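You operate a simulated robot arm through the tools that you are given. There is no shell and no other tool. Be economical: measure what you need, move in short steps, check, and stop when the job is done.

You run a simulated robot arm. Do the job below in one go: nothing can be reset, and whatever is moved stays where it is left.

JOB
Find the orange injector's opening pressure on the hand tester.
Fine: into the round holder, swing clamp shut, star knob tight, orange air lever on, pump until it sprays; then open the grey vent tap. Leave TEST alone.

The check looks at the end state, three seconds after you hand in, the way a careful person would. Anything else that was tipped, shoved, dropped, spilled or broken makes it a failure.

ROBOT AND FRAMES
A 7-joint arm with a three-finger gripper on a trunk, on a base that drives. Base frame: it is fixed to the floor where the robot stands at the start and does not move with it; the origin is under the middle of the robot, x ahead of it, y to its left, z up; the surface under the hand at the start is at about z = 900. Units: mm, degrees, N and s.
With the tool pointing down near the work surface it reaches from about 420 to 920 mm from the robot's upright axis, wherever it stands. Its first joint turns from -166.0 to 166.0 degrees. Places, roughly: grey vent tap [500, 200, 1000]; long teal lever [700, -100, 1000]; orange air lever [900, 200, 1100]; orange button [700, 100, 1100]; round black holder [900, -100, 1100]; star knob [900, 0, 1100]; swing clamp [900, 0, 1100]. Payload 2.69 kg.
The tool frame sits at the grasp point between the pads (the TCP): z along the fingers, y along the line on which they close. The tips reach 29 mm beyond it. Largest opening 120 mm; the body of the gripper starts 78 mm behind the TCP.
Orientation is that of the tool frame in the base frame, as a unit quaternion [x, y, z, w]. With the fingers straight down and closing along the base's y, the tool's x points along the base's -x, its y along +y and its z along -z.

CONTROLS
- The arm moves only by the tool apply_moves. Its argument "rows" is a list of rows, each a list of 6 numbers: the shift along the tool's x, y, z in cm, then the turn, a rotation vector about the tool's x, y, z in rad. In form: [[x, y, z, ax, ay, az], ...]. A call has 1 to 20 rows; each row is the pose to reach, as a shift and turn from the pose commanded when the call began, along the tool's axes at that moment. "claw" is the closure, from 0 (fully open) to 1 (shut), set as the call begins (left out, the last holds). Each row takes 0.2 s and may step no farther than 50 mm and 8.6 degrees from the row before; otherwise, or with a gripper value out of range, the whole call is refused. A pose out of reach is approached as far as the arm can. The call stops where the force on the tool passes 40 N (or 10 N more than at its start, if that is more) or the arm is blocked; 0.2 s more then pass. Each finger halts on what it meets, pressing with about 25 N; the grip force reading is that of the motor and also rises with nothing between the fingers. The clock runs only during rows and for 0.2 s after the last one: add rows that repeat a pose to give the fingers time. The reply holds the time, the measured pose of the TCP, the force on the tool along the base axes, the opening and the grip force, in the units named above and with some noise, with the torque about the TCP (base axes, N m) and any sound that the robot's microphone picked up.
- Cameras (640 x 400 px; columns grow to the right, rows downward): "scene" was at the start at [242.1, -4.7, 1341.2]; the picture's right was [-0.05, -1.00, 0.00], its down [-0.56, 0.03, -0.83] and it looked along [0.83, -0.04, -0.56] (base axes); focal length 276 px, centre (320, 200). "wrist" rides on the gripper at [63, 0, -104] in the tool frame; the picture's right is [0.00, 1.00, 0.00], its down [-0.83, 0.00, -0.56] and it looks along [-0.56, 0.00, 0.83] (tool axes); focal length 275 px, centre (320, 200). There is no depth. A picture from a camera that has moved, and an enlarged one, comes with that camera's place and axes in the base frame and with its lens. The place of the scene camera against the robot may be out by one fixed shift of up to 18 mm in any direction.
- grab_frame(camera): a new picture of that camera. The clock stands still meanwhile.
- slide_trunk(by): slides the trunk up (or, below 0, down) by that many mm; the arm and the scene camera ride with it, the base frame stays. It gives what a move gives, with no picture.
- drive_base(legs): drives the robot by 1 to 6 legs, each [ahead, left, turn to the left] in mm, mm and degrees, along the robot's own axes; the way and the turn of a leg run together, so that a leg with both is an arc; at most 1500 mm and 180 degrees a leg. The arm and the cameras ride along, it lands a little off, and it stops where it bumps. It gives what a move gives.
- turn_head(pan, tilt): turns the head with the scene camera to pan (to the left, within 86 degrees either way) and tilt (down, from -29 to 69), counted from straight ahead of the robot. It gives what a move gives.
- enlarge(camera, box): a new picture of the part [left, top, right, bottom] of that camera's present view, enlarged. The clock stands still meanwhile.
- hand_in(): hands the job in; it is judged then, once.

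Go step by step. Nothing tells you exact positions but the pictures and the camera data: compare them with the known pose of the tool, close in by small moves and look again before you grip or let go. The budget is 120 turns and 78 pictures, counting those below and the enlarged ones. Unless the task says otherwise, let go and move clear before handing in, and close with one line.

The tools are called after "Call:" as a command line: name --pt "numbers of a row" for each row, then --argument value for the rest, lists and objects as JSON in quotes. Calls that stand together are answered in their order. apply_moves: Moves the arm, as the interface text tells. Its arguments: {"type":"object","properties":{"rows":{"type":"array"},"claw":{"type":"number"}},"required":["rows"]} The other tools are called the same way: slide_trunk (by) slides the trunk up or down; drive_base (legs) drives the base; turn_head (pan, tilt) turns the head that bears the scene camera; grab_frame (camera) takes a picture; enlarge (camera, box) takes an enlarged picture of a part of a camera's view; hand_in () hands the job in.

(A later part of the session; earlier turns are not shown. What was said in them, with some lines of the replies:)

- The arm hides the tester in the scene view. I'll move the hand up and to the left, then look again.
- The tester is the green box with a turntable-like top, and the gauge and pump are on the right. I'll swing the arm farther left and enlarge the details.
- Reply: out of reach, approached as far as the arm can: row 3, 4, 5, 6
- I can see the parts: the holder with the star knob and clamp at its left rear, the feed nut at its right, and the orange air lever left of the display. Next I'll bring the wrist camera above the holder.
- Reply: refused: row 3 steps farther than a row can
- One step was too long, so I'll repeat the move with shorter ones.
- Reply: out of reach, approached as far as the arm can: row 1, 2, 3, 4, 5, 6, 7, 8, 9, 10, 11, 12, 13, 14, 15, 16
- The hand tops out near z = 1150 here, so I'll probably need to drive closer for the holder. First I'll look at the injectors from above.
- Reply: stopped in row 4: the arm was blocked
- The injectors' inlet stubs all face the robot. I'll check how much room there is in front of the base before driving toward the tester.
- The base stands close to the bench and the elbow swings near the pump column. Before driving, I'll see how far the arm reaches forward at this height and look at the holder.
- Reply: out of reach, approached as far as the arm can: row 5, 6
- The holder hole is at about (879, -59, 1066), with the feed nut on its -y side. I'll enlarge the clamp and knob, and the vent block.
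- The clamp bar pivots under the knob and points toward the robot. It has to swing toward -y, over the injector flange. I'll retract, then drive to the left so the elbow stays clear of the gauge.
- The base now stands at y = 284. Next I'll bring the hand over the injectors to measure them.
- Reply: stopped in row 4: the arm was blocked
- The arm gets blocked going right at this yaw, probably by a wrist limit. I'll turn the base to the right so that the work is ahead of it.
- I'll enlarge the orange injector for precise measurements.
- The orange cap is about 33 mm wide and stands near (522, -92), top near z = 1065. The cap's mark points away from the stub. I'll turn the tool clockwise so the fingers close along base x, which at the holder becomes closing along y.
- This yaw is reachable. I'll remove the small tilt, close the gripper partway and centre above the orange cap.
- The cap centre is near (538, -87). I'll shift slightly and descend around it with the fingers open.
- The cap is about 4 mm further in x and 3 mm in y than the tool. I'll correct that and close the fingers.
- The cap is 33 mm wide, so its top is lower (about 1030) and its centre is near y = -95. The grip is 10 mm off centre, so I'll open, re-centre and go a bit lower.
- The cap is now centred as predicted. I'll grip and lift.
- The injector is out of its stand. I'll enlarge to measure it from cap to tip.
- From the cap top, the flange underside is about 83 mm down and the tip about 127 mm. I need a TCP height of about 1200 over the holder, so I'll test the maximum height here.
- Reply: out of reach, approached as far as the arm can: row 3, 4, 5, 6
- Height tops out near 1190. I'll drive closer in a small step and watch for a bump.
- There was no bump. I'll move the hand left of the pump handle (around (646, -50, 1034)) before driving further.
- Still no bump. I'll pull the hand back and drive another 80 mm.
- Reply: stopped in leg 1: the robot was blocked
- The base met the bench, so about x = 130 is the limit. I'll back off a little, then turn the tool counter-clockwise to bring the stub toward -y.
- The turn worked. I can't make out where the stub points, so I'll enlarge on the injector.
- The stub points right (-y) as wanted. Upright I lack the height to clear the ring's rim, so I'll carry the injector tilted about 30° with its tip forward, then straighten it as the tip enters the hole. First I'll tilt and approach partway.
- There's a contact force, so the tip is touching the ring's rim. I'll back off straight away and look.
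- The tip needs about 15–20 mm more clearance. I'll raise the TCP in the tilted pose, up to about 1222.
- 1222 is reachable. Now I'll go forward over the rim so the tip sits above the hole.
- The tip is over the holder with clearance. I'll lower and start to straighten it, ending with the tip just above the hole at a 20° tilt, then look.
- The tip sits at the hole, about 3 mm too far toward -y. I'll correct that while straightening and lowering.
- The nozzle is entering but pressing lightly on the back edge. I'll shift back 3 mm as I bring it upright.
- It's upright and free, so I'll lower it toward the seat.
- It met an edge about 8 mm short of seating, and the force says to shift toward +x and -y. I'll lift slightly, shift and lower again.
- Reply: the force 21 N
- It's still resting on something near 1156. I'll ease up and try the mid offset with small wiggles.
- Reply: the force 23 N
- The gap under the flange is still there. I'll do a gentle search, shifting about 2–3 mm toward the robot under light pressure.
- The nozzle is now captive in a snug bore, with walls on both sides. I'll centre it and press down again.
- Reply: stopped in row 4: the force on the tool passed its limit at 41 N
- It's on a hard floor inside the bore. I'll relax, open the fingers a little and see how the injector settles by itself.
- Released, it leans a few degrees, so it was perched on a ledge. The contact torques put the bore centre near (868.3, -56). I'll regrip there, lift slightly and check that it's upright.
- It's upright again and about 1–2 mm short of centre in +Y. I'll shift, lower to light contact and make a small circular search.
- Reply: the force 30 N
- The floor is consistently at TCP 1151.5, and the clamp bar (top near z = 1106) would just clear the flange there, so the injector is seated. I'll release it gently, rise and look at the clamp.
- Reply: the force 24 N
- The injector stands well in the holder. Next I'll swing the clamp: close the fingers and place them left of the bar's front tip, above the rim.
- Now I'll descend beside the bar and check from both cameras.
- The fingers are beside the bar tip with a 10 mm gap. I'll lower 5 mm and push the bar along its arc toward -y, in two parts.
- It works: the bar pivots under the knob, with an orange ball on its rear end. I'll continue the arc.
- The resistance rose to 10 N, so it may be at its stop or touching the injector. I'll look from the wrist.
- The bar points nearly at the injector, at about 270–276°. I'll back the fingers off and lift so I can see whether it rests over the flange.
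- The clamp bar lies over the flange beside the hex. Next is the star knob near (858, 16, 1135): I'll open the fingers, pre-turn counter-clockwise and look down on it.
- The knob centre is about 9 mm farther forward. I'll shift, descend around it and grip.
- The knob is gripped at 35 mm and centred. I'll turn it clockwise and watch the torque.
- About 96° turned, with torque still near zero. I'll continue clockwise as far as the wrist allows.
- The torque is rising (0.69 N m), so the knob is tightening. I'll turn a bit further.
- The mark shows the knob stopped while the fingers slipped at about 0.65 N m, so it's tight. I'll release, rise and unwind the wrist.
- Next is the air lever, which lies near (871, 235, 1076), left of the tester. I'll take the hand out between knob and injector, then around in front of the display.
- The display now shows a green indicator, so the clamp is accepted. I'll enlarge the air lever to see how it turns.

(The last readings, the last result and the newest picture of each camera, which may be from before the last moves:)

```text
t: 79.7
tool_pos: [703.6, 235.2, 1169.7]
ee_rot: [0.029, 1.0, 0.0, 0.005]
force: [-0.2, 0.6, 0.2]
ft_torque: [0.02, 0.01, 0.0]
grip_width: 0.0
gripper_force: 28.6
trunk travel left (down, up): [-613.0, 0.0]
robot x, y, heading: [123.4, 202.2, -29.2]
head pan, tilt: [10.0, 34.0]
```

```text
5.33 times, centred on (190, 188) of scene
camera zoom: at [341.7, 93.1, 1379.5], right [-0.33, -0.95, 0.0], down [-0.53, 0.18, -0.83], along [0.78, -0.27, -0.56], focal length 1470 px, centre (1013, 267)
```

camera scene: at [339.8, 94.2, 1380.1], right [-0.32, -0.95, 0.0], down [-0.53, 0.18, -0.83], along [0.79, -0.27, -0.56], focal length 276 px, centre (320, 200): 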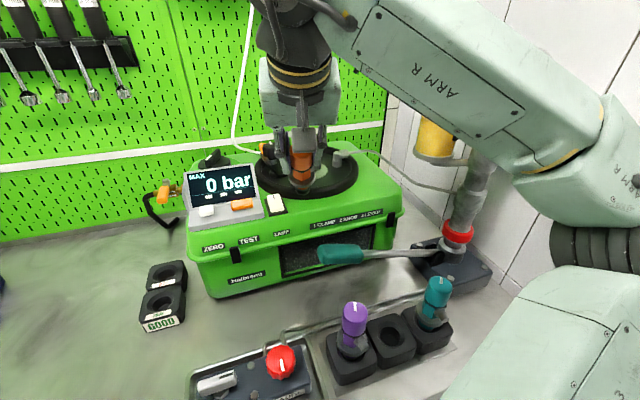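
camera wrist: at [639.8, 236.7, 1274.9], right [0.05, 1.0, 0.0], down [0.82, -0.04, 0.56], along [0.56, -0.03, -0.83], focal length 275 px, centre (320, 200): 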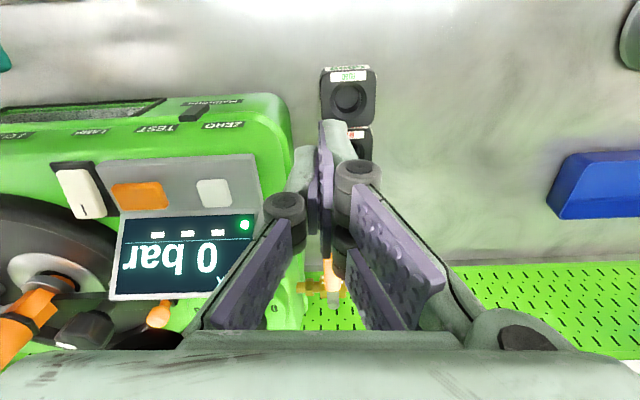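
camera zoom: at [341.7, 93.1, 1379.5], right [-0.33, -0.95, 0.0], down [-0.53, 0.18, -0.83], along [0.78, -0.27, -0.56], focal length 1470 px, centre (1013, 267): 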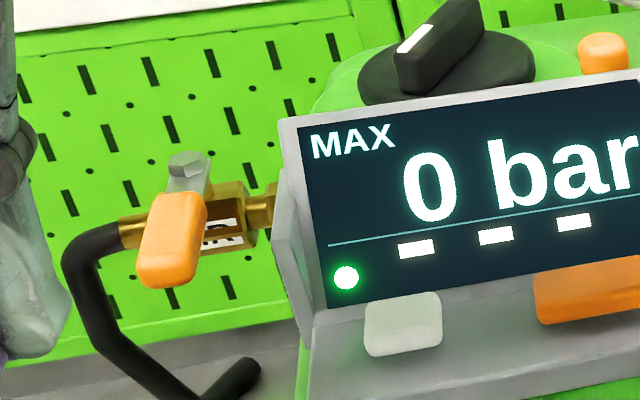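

It's a ball valve: the lever stands across the pipe (off), and turning it a quarter to the left (+y) makes it parallel. I'll straddle its orange grip with the fingers, first checking from above.

Call:
apply_moves --pt "-4 0 0 0 0 0" --pt "-8 0 0 0 0 0" --pt "-12 0 0 0 0 0" --pt "-15.2 0.7 0 0 0 0" --pt "-15.2 0.7 3 0 0 0" --claw 0.55

Call:
grab_frame --camera "wrist"

```text
t: 80.9
tool_pos: [854.9, 232.2, 1140.5]
ee_rot: [0.03, 1.0, 0.0, 0.004]
force: [-0.5, 1.1, 0.2]
ft_torque: [-0.01, -0.02, 0.05]
grip_width: 54.1
gripper_force: 0.0
trunk travel left (down, up): [-613.0, 0.0]
robot x, y, heading: [125.6, 196.2, -29.3]
head pan, tilt: [10.0, 34.0]
```

```text
11 pictures are left
camera wrist: at [790.7, 234.7, 1245.4], right [0.05, 1.0, 0.0], down [0.82, -0.04, 0.56], along [0.56, -0.03, -0.83], focal length 275 px, centre (320, 200)
```

wrist: 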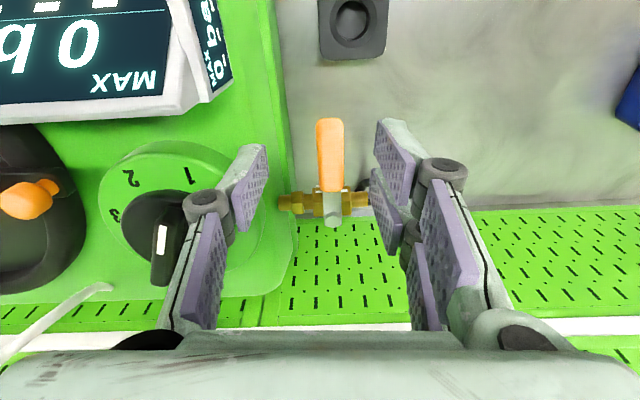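

The lever's pivot is near (903, 239) and its grip points toward me. I'll use the closed fingers to push it from the right side, along a quarter arc.

Call:
apply_moves --pt "0 -1 0 0 0 0" --pt "-0.94 -2.25 0 0 0 0" --pt "-0.94 -2.25 1 0 0 0" --pt "-0.94 -2.25 2.5 0 0 0" --pt "-0.94 -2.25 4.3 0 0 0" --claw 1

```text
t: 82.1
tool_pos: [864.8, 210.1, 1097.8]
ee_rot: [0.029, 1.0, 0.0, 0.005]
force: [0.4, 0.6, 0.1]
ft_torque: [0.02, 0.02, -0.02]
grip_width: 0.0
gripper_force: 25.0
trunk travel left (down, up): [-613.0, 0.0]
robot x, y, heading: [126.3, 197.3, -28.8]
head pan, tilt: [10.0, 34.0]
```

Call:
apply_moves --pt "0.4 1.0 0 0 0 0" --pt "0.61 1.87 0 0 0 0" --pt "0.79 3.04 0 0 0 0" --pt "0.66 4.22 0 0 0 0" --pt "0.24 5.31 0 0 0 0" --pt "-0.46 6.27 0 0 0 0" --pt "-1.39 7.0 0 0 0 0" --pt "-1.74 7.15 0 0 0 0"

Call:
grab_frame --camera "wrist"

```text
t: 83.9
tool_pos: [887.7, 280.1, 1099.4]
ee_rot: [0.029, 1.0, 0.0, 0.005]
force: [-1.2, -0.2, 0.1]
ft_torque: [0.0, -0.01, 0.03]
grip_width: 0.2
gripper_force: 25.2
trunk travel left (down, up): [-613.0, 0.0]
robot x, y, heading: [123.0, 198.0, -28.9]
head pan, tilt: [10.0, 34.0]
```

```text
10 pictures are left
camera wrist: at [822.4, 282.3, 1203.7], right [0.06, 1.0, 0.0], down [0.82, -0.05, 0.56], along [0.56, -0.03, -0.83], focal length 275 px, centre (320, 200)
```

wrist: 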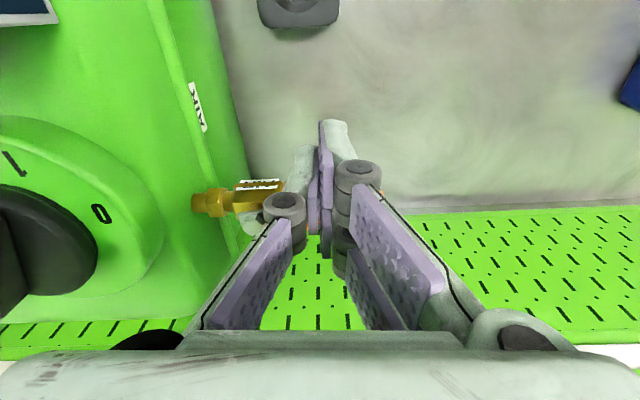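

The lever moved with the fingers. I'll push a few millimetres more to find its stop, then back off.

Call:
apply_moves --pt "-0.3 0 0 0 0 0" --pt "-0.6 0 0 0 0 0"

Call:
apply_moves --pt "2 0 0 0 0 0" --pt "5 0 -1 0 0 0" --pt "9 0 -3 0 0 0" --pt "13 0 -5 0 0 0"

Call:
grab_frame --camera "scene"

```text
t: 84.5
tool_pos: [891.6, 280.8, 1099.3]
ee_rot: [0.03, 1.0, -0.001, 0.004]
force: [-0.5, 0.6, -0.2]
ft_torque: [0.02, -0.01, 0.01]
grip_width: 0.0
gripper_force: 25.2
trunk travel left (down, up): [-613.0, 0.0]
robot x, y, heading: [122.9, 198.7, -28.8]
head pan, tilt: [10.0, 34.0]
```

```text
t: 85.5
tool_pos: [762.5, 286.8, 1147.0]
ee_rot: [0.03, 1.0, 0.0, 0.006]
force: [0.2, 0.1, 0.0]
ft_torque: [0.0, -0.04, -0.03]
grip_width: 0.0
gripper_force: 25.7
trunk travel left (down, up): [-613.0, 0.0]
robot x, y, heading: [124.7, 198.8, -28.8]
head pan, tilt: [10.0, 34.0]
```

```text
9 pictures are left
camera scene: at [341.2, 93.2, 1379.6], right [-0.33, -0.95, 0.0], down [-0.53, 0.18, -0.83], along [0.78, -0.27, -0.56], focal length 276 px, centre (320, 200)
```

scene: 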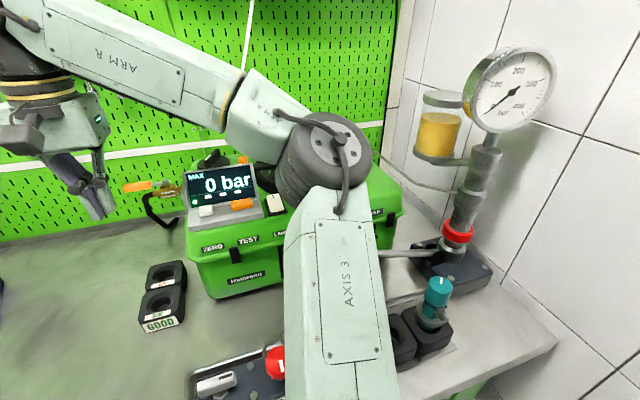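

The air lever now lies along its pipe, and the display's green dot is lit. Next is the pump: I'll bring the hand over the teal handle with the fingers closing along x.

Call:
apply_moves --pt "2.5 -2 0 0 0 0.1" --pt "5 -5 0 0 0 0.24" --pt "7.5 -8 0 0 0 0.38" --pt "9.47 -11 0 0 0 0.52" --pt "9.47 -15 0 0 0 0.66" --pt "9.47 -19 0 0 0 0.8" --pt "9.47 -23 0 0 0 0.94" --pt "9.47 -27 0 0 0 1.08" --pt "9.47 -31 0 0 0 1.22" --pt "9.47 -34 0 0 0 1.36" --pt "9.47 -35.8 0 0 0 1.5" --claw 0.5

Call:
grab_frame --camera "wrist"

```text
t: 87.9
tool_pos: [646.0, -64.3, 1147.3]
ee_rot: [0.703, 0.712, 0.004, 0.005]
force: [0.1, -0.4, -0.2]
ft_torque: [-0.01, 0.01, 0.03]
grip_width: 59.9
gripper_force: 0.0
trunk travel left (down, up): [-613.0, 0.0]
robot x, y, heading: [122.4, 200.3, -29.0]
head pan, tilt: [10.0, 34.0]
```

```text
8 pictures are left
camera wrist: at [644.6, -1.8, 1252.0], right [1.0, 0.01, 0.01], down [0.01, -0.83, 0.56], along [0.02, -0.56, -0.83], focal length 275 px, centre (320, 200)
```

wrist: 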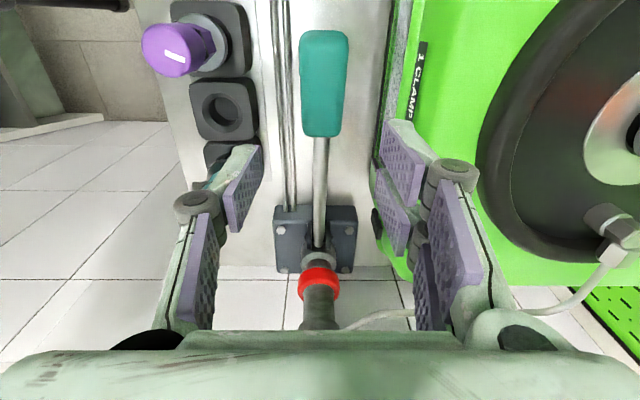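

The handle is centred near (651, -46), about 35 mm wide. I'll shift, descend around it and grip.

Call:
apply_moves --pt "0.7 0.5 2 0 0 0" --pt "0.9 0.5 5 0 0 0" --pt "0.9 0.5 8 0 0 0" --pt "0.9 0.5 11 0 0 0"

Call:
apply_moves --pt "0 0 0 0 0 0" --pt "0 0 0 0 0 0" --pt "0 0 0 0 0 0" --pt "0 0 0 0 0 0" --claw 1

Call:
apply_moves --pt "-0.2 0 -1 0 0 0" --pt "-0.5 0 -2 0 0 0" --pt "-0.9 0 -3 0 0 0" --pt "-1.4 0 -4 0 0 0"

```text
t: 88.9
tool_pos: [652.4, -55.3, 1035.4]
ee_rot: [0.703, 0.711, 0.003, 0.005]
force: [0.2, 0.8, -1.0]
ft_torque: [0.0, 0.01, -0.01]
grip_width: 60.0
gripper_force: 0.1
trunk travel left (down, up): [-613.0, 0.0]
robot x, y, heading: [123.9, 202.6, -29.0]
head pan, tilt: [10.0, 34.0]
```

```text
t: 89.9
tool_pos: [649.9, -54.2, 1036.0]
ee_rot: [0.703, 0.711, 0.002, 0.003]
force: [-18.6, 2.5, -8.8]
ft_torque: [0.11, 0.73, -0.62]
grip_width: 33.4
gripper_force: 39.7
trunk travel left (down, up): [-613.0, 0.0]
robot x, y, heading: [123.1, 196.4, -28.9]
head pan, tilt: [10.0, 34.0]
```

```text
t: 90.2
tool_pos: [649.4, -54.7, 1035.9]
ee_rot: [0.702, 0.712, 0.001, 0.0]
force: [-1.3, 0.0, -6.3]
ft_torque: [-0.15, 0.09, -0.32]
grip_width: 33.4
gripper_force: 45.0
trunk travel left (down, up): [-613.0, 0.0]
robot x, y, heading: [120.4, 201.5, -29.0]
head pan, tilt: [10.0, 34.0]
stopped in row 1: the force on the tool passed its limit at 49 N (the readings are from after the stop); the commanded pose is now the measured one
```

The lever is already at its top stop, so the stroke is downward. I'll push down about 50 mm along the arc and back up, watching the force.

Call:
apply_moves --pt "0.2 0 0.8 0 0 0" --pt "0.4 0 1.7 0 0 0" --pt "0.52 0 2.6 0 0 0" --pt "0.62 0 3.5 0 0 0" --pt "0.68 0 4.3 0 0 0" --pt "0.7 0 5.0 0 0 0"

Call:
grab_frame --camera "scene"

```text
t: 91.6
tool_pos: [651.0, -47.0, 986.9]
ee_rot: [0.703, 0.711, 0.001, 0.001]
force: [-2.3, -7.5, 7.5]
ft_torque: [-1.5, 0.55, -1.02]
grip_width: 33.0
gripper_force: 45.2
trunk travel left (down, up): [-613.0, 0.0]
robot x, y, heading: [122.4, 199.4, -28.9]
head pan, tilt: [10.0, 34.0]
```

```text
7 pictures are left
camera scene: at [340.8, 92.9, 1379.6], right [-0.33, -0.95, 0.0], down [-0.53, 0.18, -0.83], along [0.78, -0.27, -0.56], focal length 276 px, centre (320, 200)
```

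scene: 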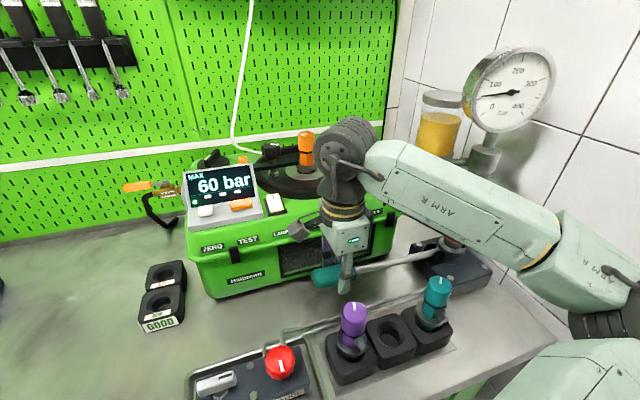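

The display reads 60 bar, so the pump works. I'll repeat the strokes and listen for the spray.

Call:
apply_moves --pt "-0.08 0 -1.5 0 0 0" --pt "-0.3 0 -3.2 0 0 0" --pt "-0.65 0 -4.8 0 0 0" --pt "-0.5 0 -4.2 0 0 0" --pt "-0.3 0 -3.3 0 0 0" --pt "-0.18 0 -2.4 0 0 0" --pt "-0.08 0 -1.5 0 0 0" --pt "-0.02 0 -0.7 0 0 0" --pt "0 0 0 0 0 0"

Call:
apply_moves --pt "-0.08 0 -1.5 0 0 0" --pt "-0.3 0 -3.2 0 0 0" --pt "-0.65 0 -4.8 0 0 0" --pt "-0.5 0 -4.2 0 0 0" --pt "-0.3 0 -3.3 0 0 0" --pt "-0.18 0 -2.4 0 0 0" --pt "-0.08 0 -1.5 0 0 0" --pt "-0.02 0 -0.7 0 0 0" --pt "0 0 0 0 0 0"

```text
t: 93.6
tool_pos: [650.8, -47.7, 987.2]
ee_rot: [0.703, 0.711, 0.001, 0.001]
force: [-2.9, -4.3, 9.2]
ft_torque: [-1.52, 0.57, -1.01]
grip_width: 32.9
gripper_force: 44.8
trunk travel left (down, up): [-613.0, 0.0]
robot x, y, heading: [123.6, 198.7, -29.0]
head pan, tilt: [10.0, 34.0]
```

```text
t: 95.6
tool_pos: [650.1, -46.5, 988.1]
ee_rot: [0.702, 0.712, 0.002, 0.002]
force: [3.5, 0.7, 7.8]
ft_torque: [-1.4, 0.47, -0.99]
grip_width: 33.1
gripper_force: 45.7
trunk travel left (down, up): [-613.0, 0.0]
robot x, y, heading: [119.9, 203.1, -28.9]
head pan, tilt: [10.0, 34.0]
```

Call:
apply_moves --pt "-0.08 0 -1.5 0 0 0" --pt "-0.3 0 -3.2 0 0 0" --pt "-0.65 0 -4.8 0 0 0" --pt "-0.5 0 -4.2 0 0 0" --pt "-0.3 0 -3.3 0 0 0" --pt "-0.18 0 -2.4 0 0 0" --pt "-0.08 0 -1.5 0 0 0" --pt "-0.02 0 -0.7 0 0 0" --pt "0 0 0 0 0 0"

Call:
enlarge --camera "scene" --box '[170, 40, 560, 284]'

```text
t: 97.6
tool_pos: [650.1, -46.0, 987.0]
ee_rot: [0.703, 0.711, 0.001, 0.001]
force: [0.6, -0.2, 8.7]
ft_torque: [-1.37, 0.53, -1.04]
grip_width: 33.0
gripper_force: 45.1
trunk travel left (down, up): [-613.0, 0.0]
robot x, y, heading: [126.2, 195.9, -29.0]
head pan, tilt: [10.0, 34.0]
```

```text
1.64 times, centred on (365, 162) of scene
camera zoom: at [341.2, 93.7, 1379.6], right [-0.33, -0.95, 0.0], down [-0.53, 0.18, -0.83], along [0.78, -0.27, -0.56], focal length 452 px, centre (246, 262)
```

zoom: 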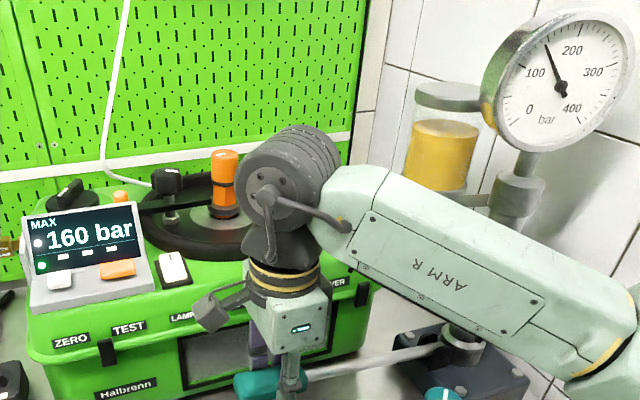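

It reads 160 bar after four strokes, and a second indicator may be lit. I'll do one more stroke and enlarge the display to see whether it has levelled off.

Call:
apply_moves --pt "-0.08 0 -1.5 0 0 0" --pt "-0.3 0 -3.2 0 0 0" --pt "-0.65 0 -4.8 0 0 0" --pt "-0.5 0 -4.2 0 0 0" --pt "-0.3 0 -3.3 0 0 0" --pt "-0.18 0 -2.4 0 0 0" --pt "-0.08 0 -1.5 0 0 0" --pt "-0.02 0 -0.7 0 0 0" --pt "0 0 0 0 0 0"

Call:
enlarge --camera "scene" --box '[175, 130, 335, 220]'

```text
t: 99.6
tool_pos: [649.4, -47.8, 987.0]
ee_rot: [0.703, 0.711, 0.001, 0.0]
force: [3.1, -2.7, 8.5]
ft_torque: [-1.39, 0.54, -1.0]
grip_width: 32.8
gripper_force: 45.2
trunk travel left (down, up): [-613.0, 0.0]
robot x, y, heading: [127.2, 198.3, -29.0]
head pan, tilt: [10.0, 34.0]
```

```text
4.00 times, centred on (255, 175) of scene
camera zoom: at [341.4, 93.3, 1379.5], right [-0.33, -0.95, 0.0], down [-0.53, 0.18, -0.83], along [0.78, -0.27, -0.56], focal length 1102 px, centre (580, 300)
```

zoom: 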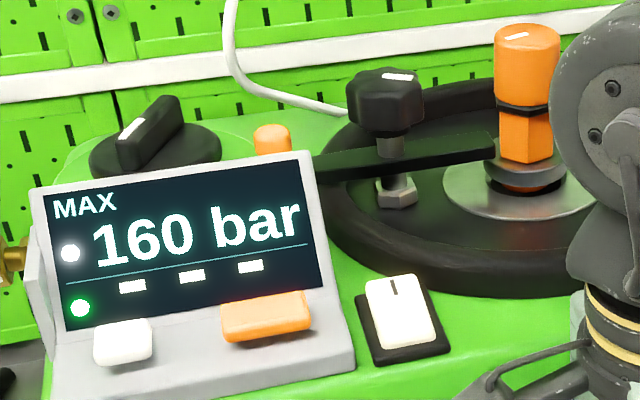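

It levelled at 160 bar and a white lamp lit beside it, so it sprayed and the opening pressure is 160 bar. I'll return the pump handle to the top, let go, rise and back the base off for the vent tap.

Call:
apply_moves --pt "-0.08 0 -1.5 0 0 0" --pt "-0.3 0 -3.2 0 0 0" --pt "-0.65 0 -4.8 0 0 0"

Call:
apply_moves --pt "0 0 0 0 0 0" --pt "0 0 0 0 0 0" --pt "0 0 0 0 0 0" --pt "0 0 -3 0 0 0" --pt "0 0 -6 0 0 0" --pt "0 0 -10 0 0 0" --claw 0.5

Call:
drive_base --legs '[[-130, 0, 0]]'

```text
t: 100.6
tool_pos: [650.6, -51.2, 1031.1]
ee_rot: [0.701, 0.713, -0.003, -0.005]
force: [1.9, 0.9, -19.0]
ft_torque: [-0.3, -0.25, -0.67]
grip_width: 33.1
gripper_force: 44.7
trunk travel left (down, up): [-613.0, 0.0]
robot x, y, heading: [124.9, 197.8, -28.8]
head pan, tilt: [10.0, 34.0]
stopped in row 3: the force on the tool passed its limit at 43 N (the readings are from after the stop); the commanded pose is now the measured one
```

```text
t: 102.0
tool_pos: [649.0, -51.6, 1134.2]
ee_rot: [0.701, 0.713, -0.002, -0.002]
force: [0.7, -0.3, 0.6]
ft_torque: [-0.01, -0.02, 0.03]
grip_width: 60.0
gripper_force: 0.1
trunk travel left (down, up): [-613.0, 0.0]
robot x, y, heading: [125.3, 198.2, -29.2]
head pan, tilt: [10.0, 34.0]
```

```text
t: 103.3
tool_pos: [535.4, 11.1, 1133.9]
ee_rot: [0.7, 0.714, -0.003, -0.002]
force: [-0.3, 0.2, 0.4]
ft_torque: [0.01, -0.01, 0.02]
grip_width: 59.9
gripper_force: 0.0
trunk travel left (down, up): [-613.0, 0.0]
robot x, y, heading: [5.0, 261.1, -29.0]
head pan, tilt: [10.0, 34.0]
```

Now I'll move over the vent tap with the fingers still closing along x, and look.

Call:
apply_moves --pt "4 0.3 0 0 0 0" --pt "8 0.6 1 0 0 0" --pt "12 0.9 3 0 0 0" --pt "15.5 1 5 0 0 0"

Call:
grab_frame --camera "wrist"

```text
t: 104.3
tool_pos: [540.9, 167.5, 1081.5]
ee_rot: [0.7, 0.714, -0.003, -0.002]
force: [0.2, -0.1, -1.4]
ft_torque: [0.02, 0.0, 0.0]
grip_width: 60.0
gripper_force: 0.0
trunk travel left (down, up): [-613.0, 0.0]
robot x, y, heading: [7.7, 262.3, -28.6]
head pan, tilt: [10.0, 34.0]
```

```text
4 pictures are left
camera wrist: at [541.3, 230.4, 1187.5], right [1.0, 0.02, -0.01], down [0.02, -0.83, 0.56], along [0.01, -0.56, -0.83], focal length 275 px, centre (320, 200)
```

wrist: 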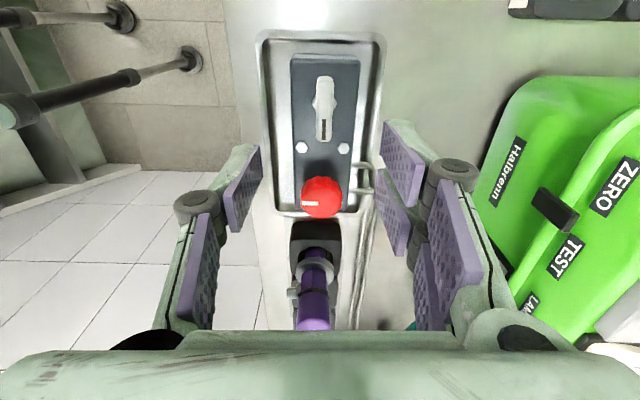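

The vent handle lies along y, centred near (546, 166, 957). I'll descend, grip it and see the width.

Call:
apply_moves --pt "-0.1 0.5 2.5 0 0 0" --pt "-0.1 0.5 5.5 0 0 0" --pt "-0.1 0.5 8.5 0 0 0" --pt "-0.1 0.5 10.4 0 0 0"

Call:
apply_moves --pt "0 0 0 0 0 0" --pt "0 0 0 0 0 0" --pt "0 0 0 0 0 0" --pt "0 0 0 0 0 0" --pt "0 0 0 0 0 0" --claw 1

```text
t: 105.3
tool_pos: [547.4, 168.1, 979.6]
ee_rot: [0.7, 0.714, -0.003, -0.003]
force: [0.1, 0.0, 0.7]
ft_torque: [-0.01, 0.02, -0.01]
grip_width: 60.0
gripper_force: 0.1
trunk travel left (down, up): [-613.0, 0.0]
robot x, y, heading: [8.9, 263.4, -28.6]
head pan, tilt: [10.0, 34.0]
```

```text
t: 106.5
tool_pos: [545.6, 167.0, 978.9]
ee_rot: [0.7, 0.714, -0.004, -0.004]
force: [-16.2, 0.0, -8.8]
ft_torque: [0.01, 0.48, 0.07]
grip_width: 12.9
gripper_force: 36.3
trunk travel left (down, up): [-613.0, 0.0]
robot x, y, heading: [7.7, 266.9, -28.9]
head pan, tilt: [10.0, 34.0]
```

I have the handle (13 mm wide). I'll ease the sideways force and turn counter-clockwise, watching the torque.

Call:
apply_moves --pt "0 -0.25 0 0 0 0" --pt "0 -0.25 0 0 0 -0.1" --pt "0 -0.25 0 0 0 -0.2" --pt "0 -0.25 0 0 0 -0.3"

```text
t: 107.5
tool_pos: [545.6, 167.9, 981.1]
ee_rot: [0.585, 0.811, 0.0, -0.002]
force: [8.9, 5.2, 1.0]
ft_torque: [-0.69, -0.5, 0.01]
grip_width: 13.1
gripper_force: 40.2
trunk travel left (down, up): [-613.0, 0.0]
robot x, y, heading: [6.8, 264.0, -28.9]
head pan, tilt: [10.0, 34.0]
```

It turns freely. I'll continue to a quarter turn.

Call:
apply_moves --pt "0 0 0 0 0 -0.14" --pt "0 0 0 0 0 -0.28" --pt "0 0 0 0 0 -0.42" --pt "0 0 0 0 0 -0.56" --pt "0 0 0 0 0 -0.7" --pt "0 0 0 0 0 -0.84"

Call:
apply_moves --pt "0 0 0 0 0 -0.14" --pt "0 0 0 0 0 -0.28" --pt "0 0 0 0 0 -0.42"

```text
t: 108.9
tool_pos: [546.8, 167.2, 979.8]
ee_rot: [0.203, 0.979, 0.001, -0.001]
force: [31.6, 11.4, 21.6]
ft_torque: [0.59, -0.22, -0.08]
grip_width: 13.1
gripper_force: 39.8
trunk travel left (down, up): [-613.0, 0.0]
robot x, y, heading: [9.5, 260.2, -28.9]
head pan, tilt: [10.0, 34.0]
```

```text
t: 109.7
tool_pos: [545.4, 167.5, 979.3]
ee_rot: [-0.005, 1.0, 0.001, -0.002]
force: [26.8, 14.2, 20.3]
ft_torque: [0.37, -1.12, -0.46]
grip_width: 12.8
gripper_force: 39.7
trunk travel left (down, up): [-613.0, 0.0]
robot x, y, heading: [6.3, 260.3, -28.8]
head pan, tilt: [10.0, 34.0]
```

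A quarter turn is done and the torque is rising. I'll check the gauge needle.

Call:
grab_frame --camera "scene"

```text
3 pictures are left
camera scene: at [227.2, 159.1, 1379.5], right [-0.32, -0.95, 0.0], down [-0.53, 0.18, -0.83], along [0.78, -0.27, -0.56], focal length 276 px, centre (320, 200)
```

scene: 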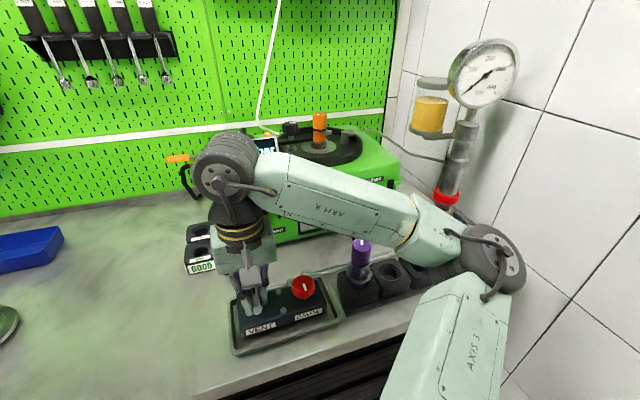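

The gauge is back at 0, so the vent is open. I'll release, lift clear and check.

Call:
apply_moves --pt "0 0 0 0 0 0" --pt "0 0 0 0 0 0" --pt "0 0 -3 0 0 0" --pt "0 0 -7 0 0 0" --pt "0 3 -11 0 0 0" --pt "0 7 -14 0 0 0" --pt "0 11 -14 0 0 0" --pt "0 15 -14 0 0 0" --claw 0.6

Call:
grab_frame --camera "scene"

```text
t: 111.5
tool_pos: [545.6, 317.2, 1119.2]
ee_rot: [-0.004, 1.0, 0.0, -0.003]
force: [-0.5, 0.9, 0.3]
ft_torque: [0.01, 0.05, -0.01]
grip_width: 48.0
gripper_force: 0.0
trunk travel left (down, up): [-613.0, 0.0]
robot x, y, heading: [12.4, 262.1, -28.6]
head pan, tilt: [10.0, 34.0]
```

```text
2 pictures are left
camera scene: at [226.5, 158.2, 1379.6], right [-0.32, -0.95, 0.0], down [-0.53, 0.18, -0.83], along [0.78, -0.27, -0.56], focal length 276 px, centre (320, 200)
```

scene: 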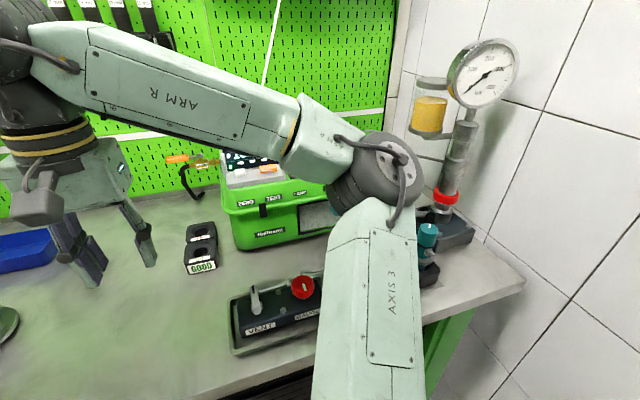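

The vent handle is turned a quarter and the hand is clear. I'll do a last check of the display.

Call:
enlarge --camera "scene" --box '[150, 135, 310, 335]'

```text
2.00 times, centred on (230, 235) of scene
camera zoom: at [226.5, 158.2, 1379.6], right [-0.32, -0.95, 0.0], down [-0.53, 0.18, -0.83], along [0.78, -0.27, -0.56], focal length 551 px, centre (500, 130)
```

zoom: 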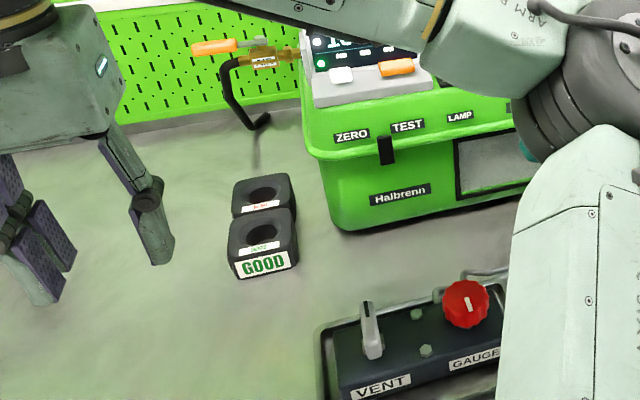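

The vent is open, the air lever is on, the display still holds the MAX reading with its lamps lit, and the hand is clear. I'm handing in.

Call:
hand_in

```text
The job is handed in.
```

The orange injector opened at 160 bar. It is clamped in the round holder with the star knob tight and the air lever on. The vent tap is open, the gauge is back at 0, and I didn't touch TEST.
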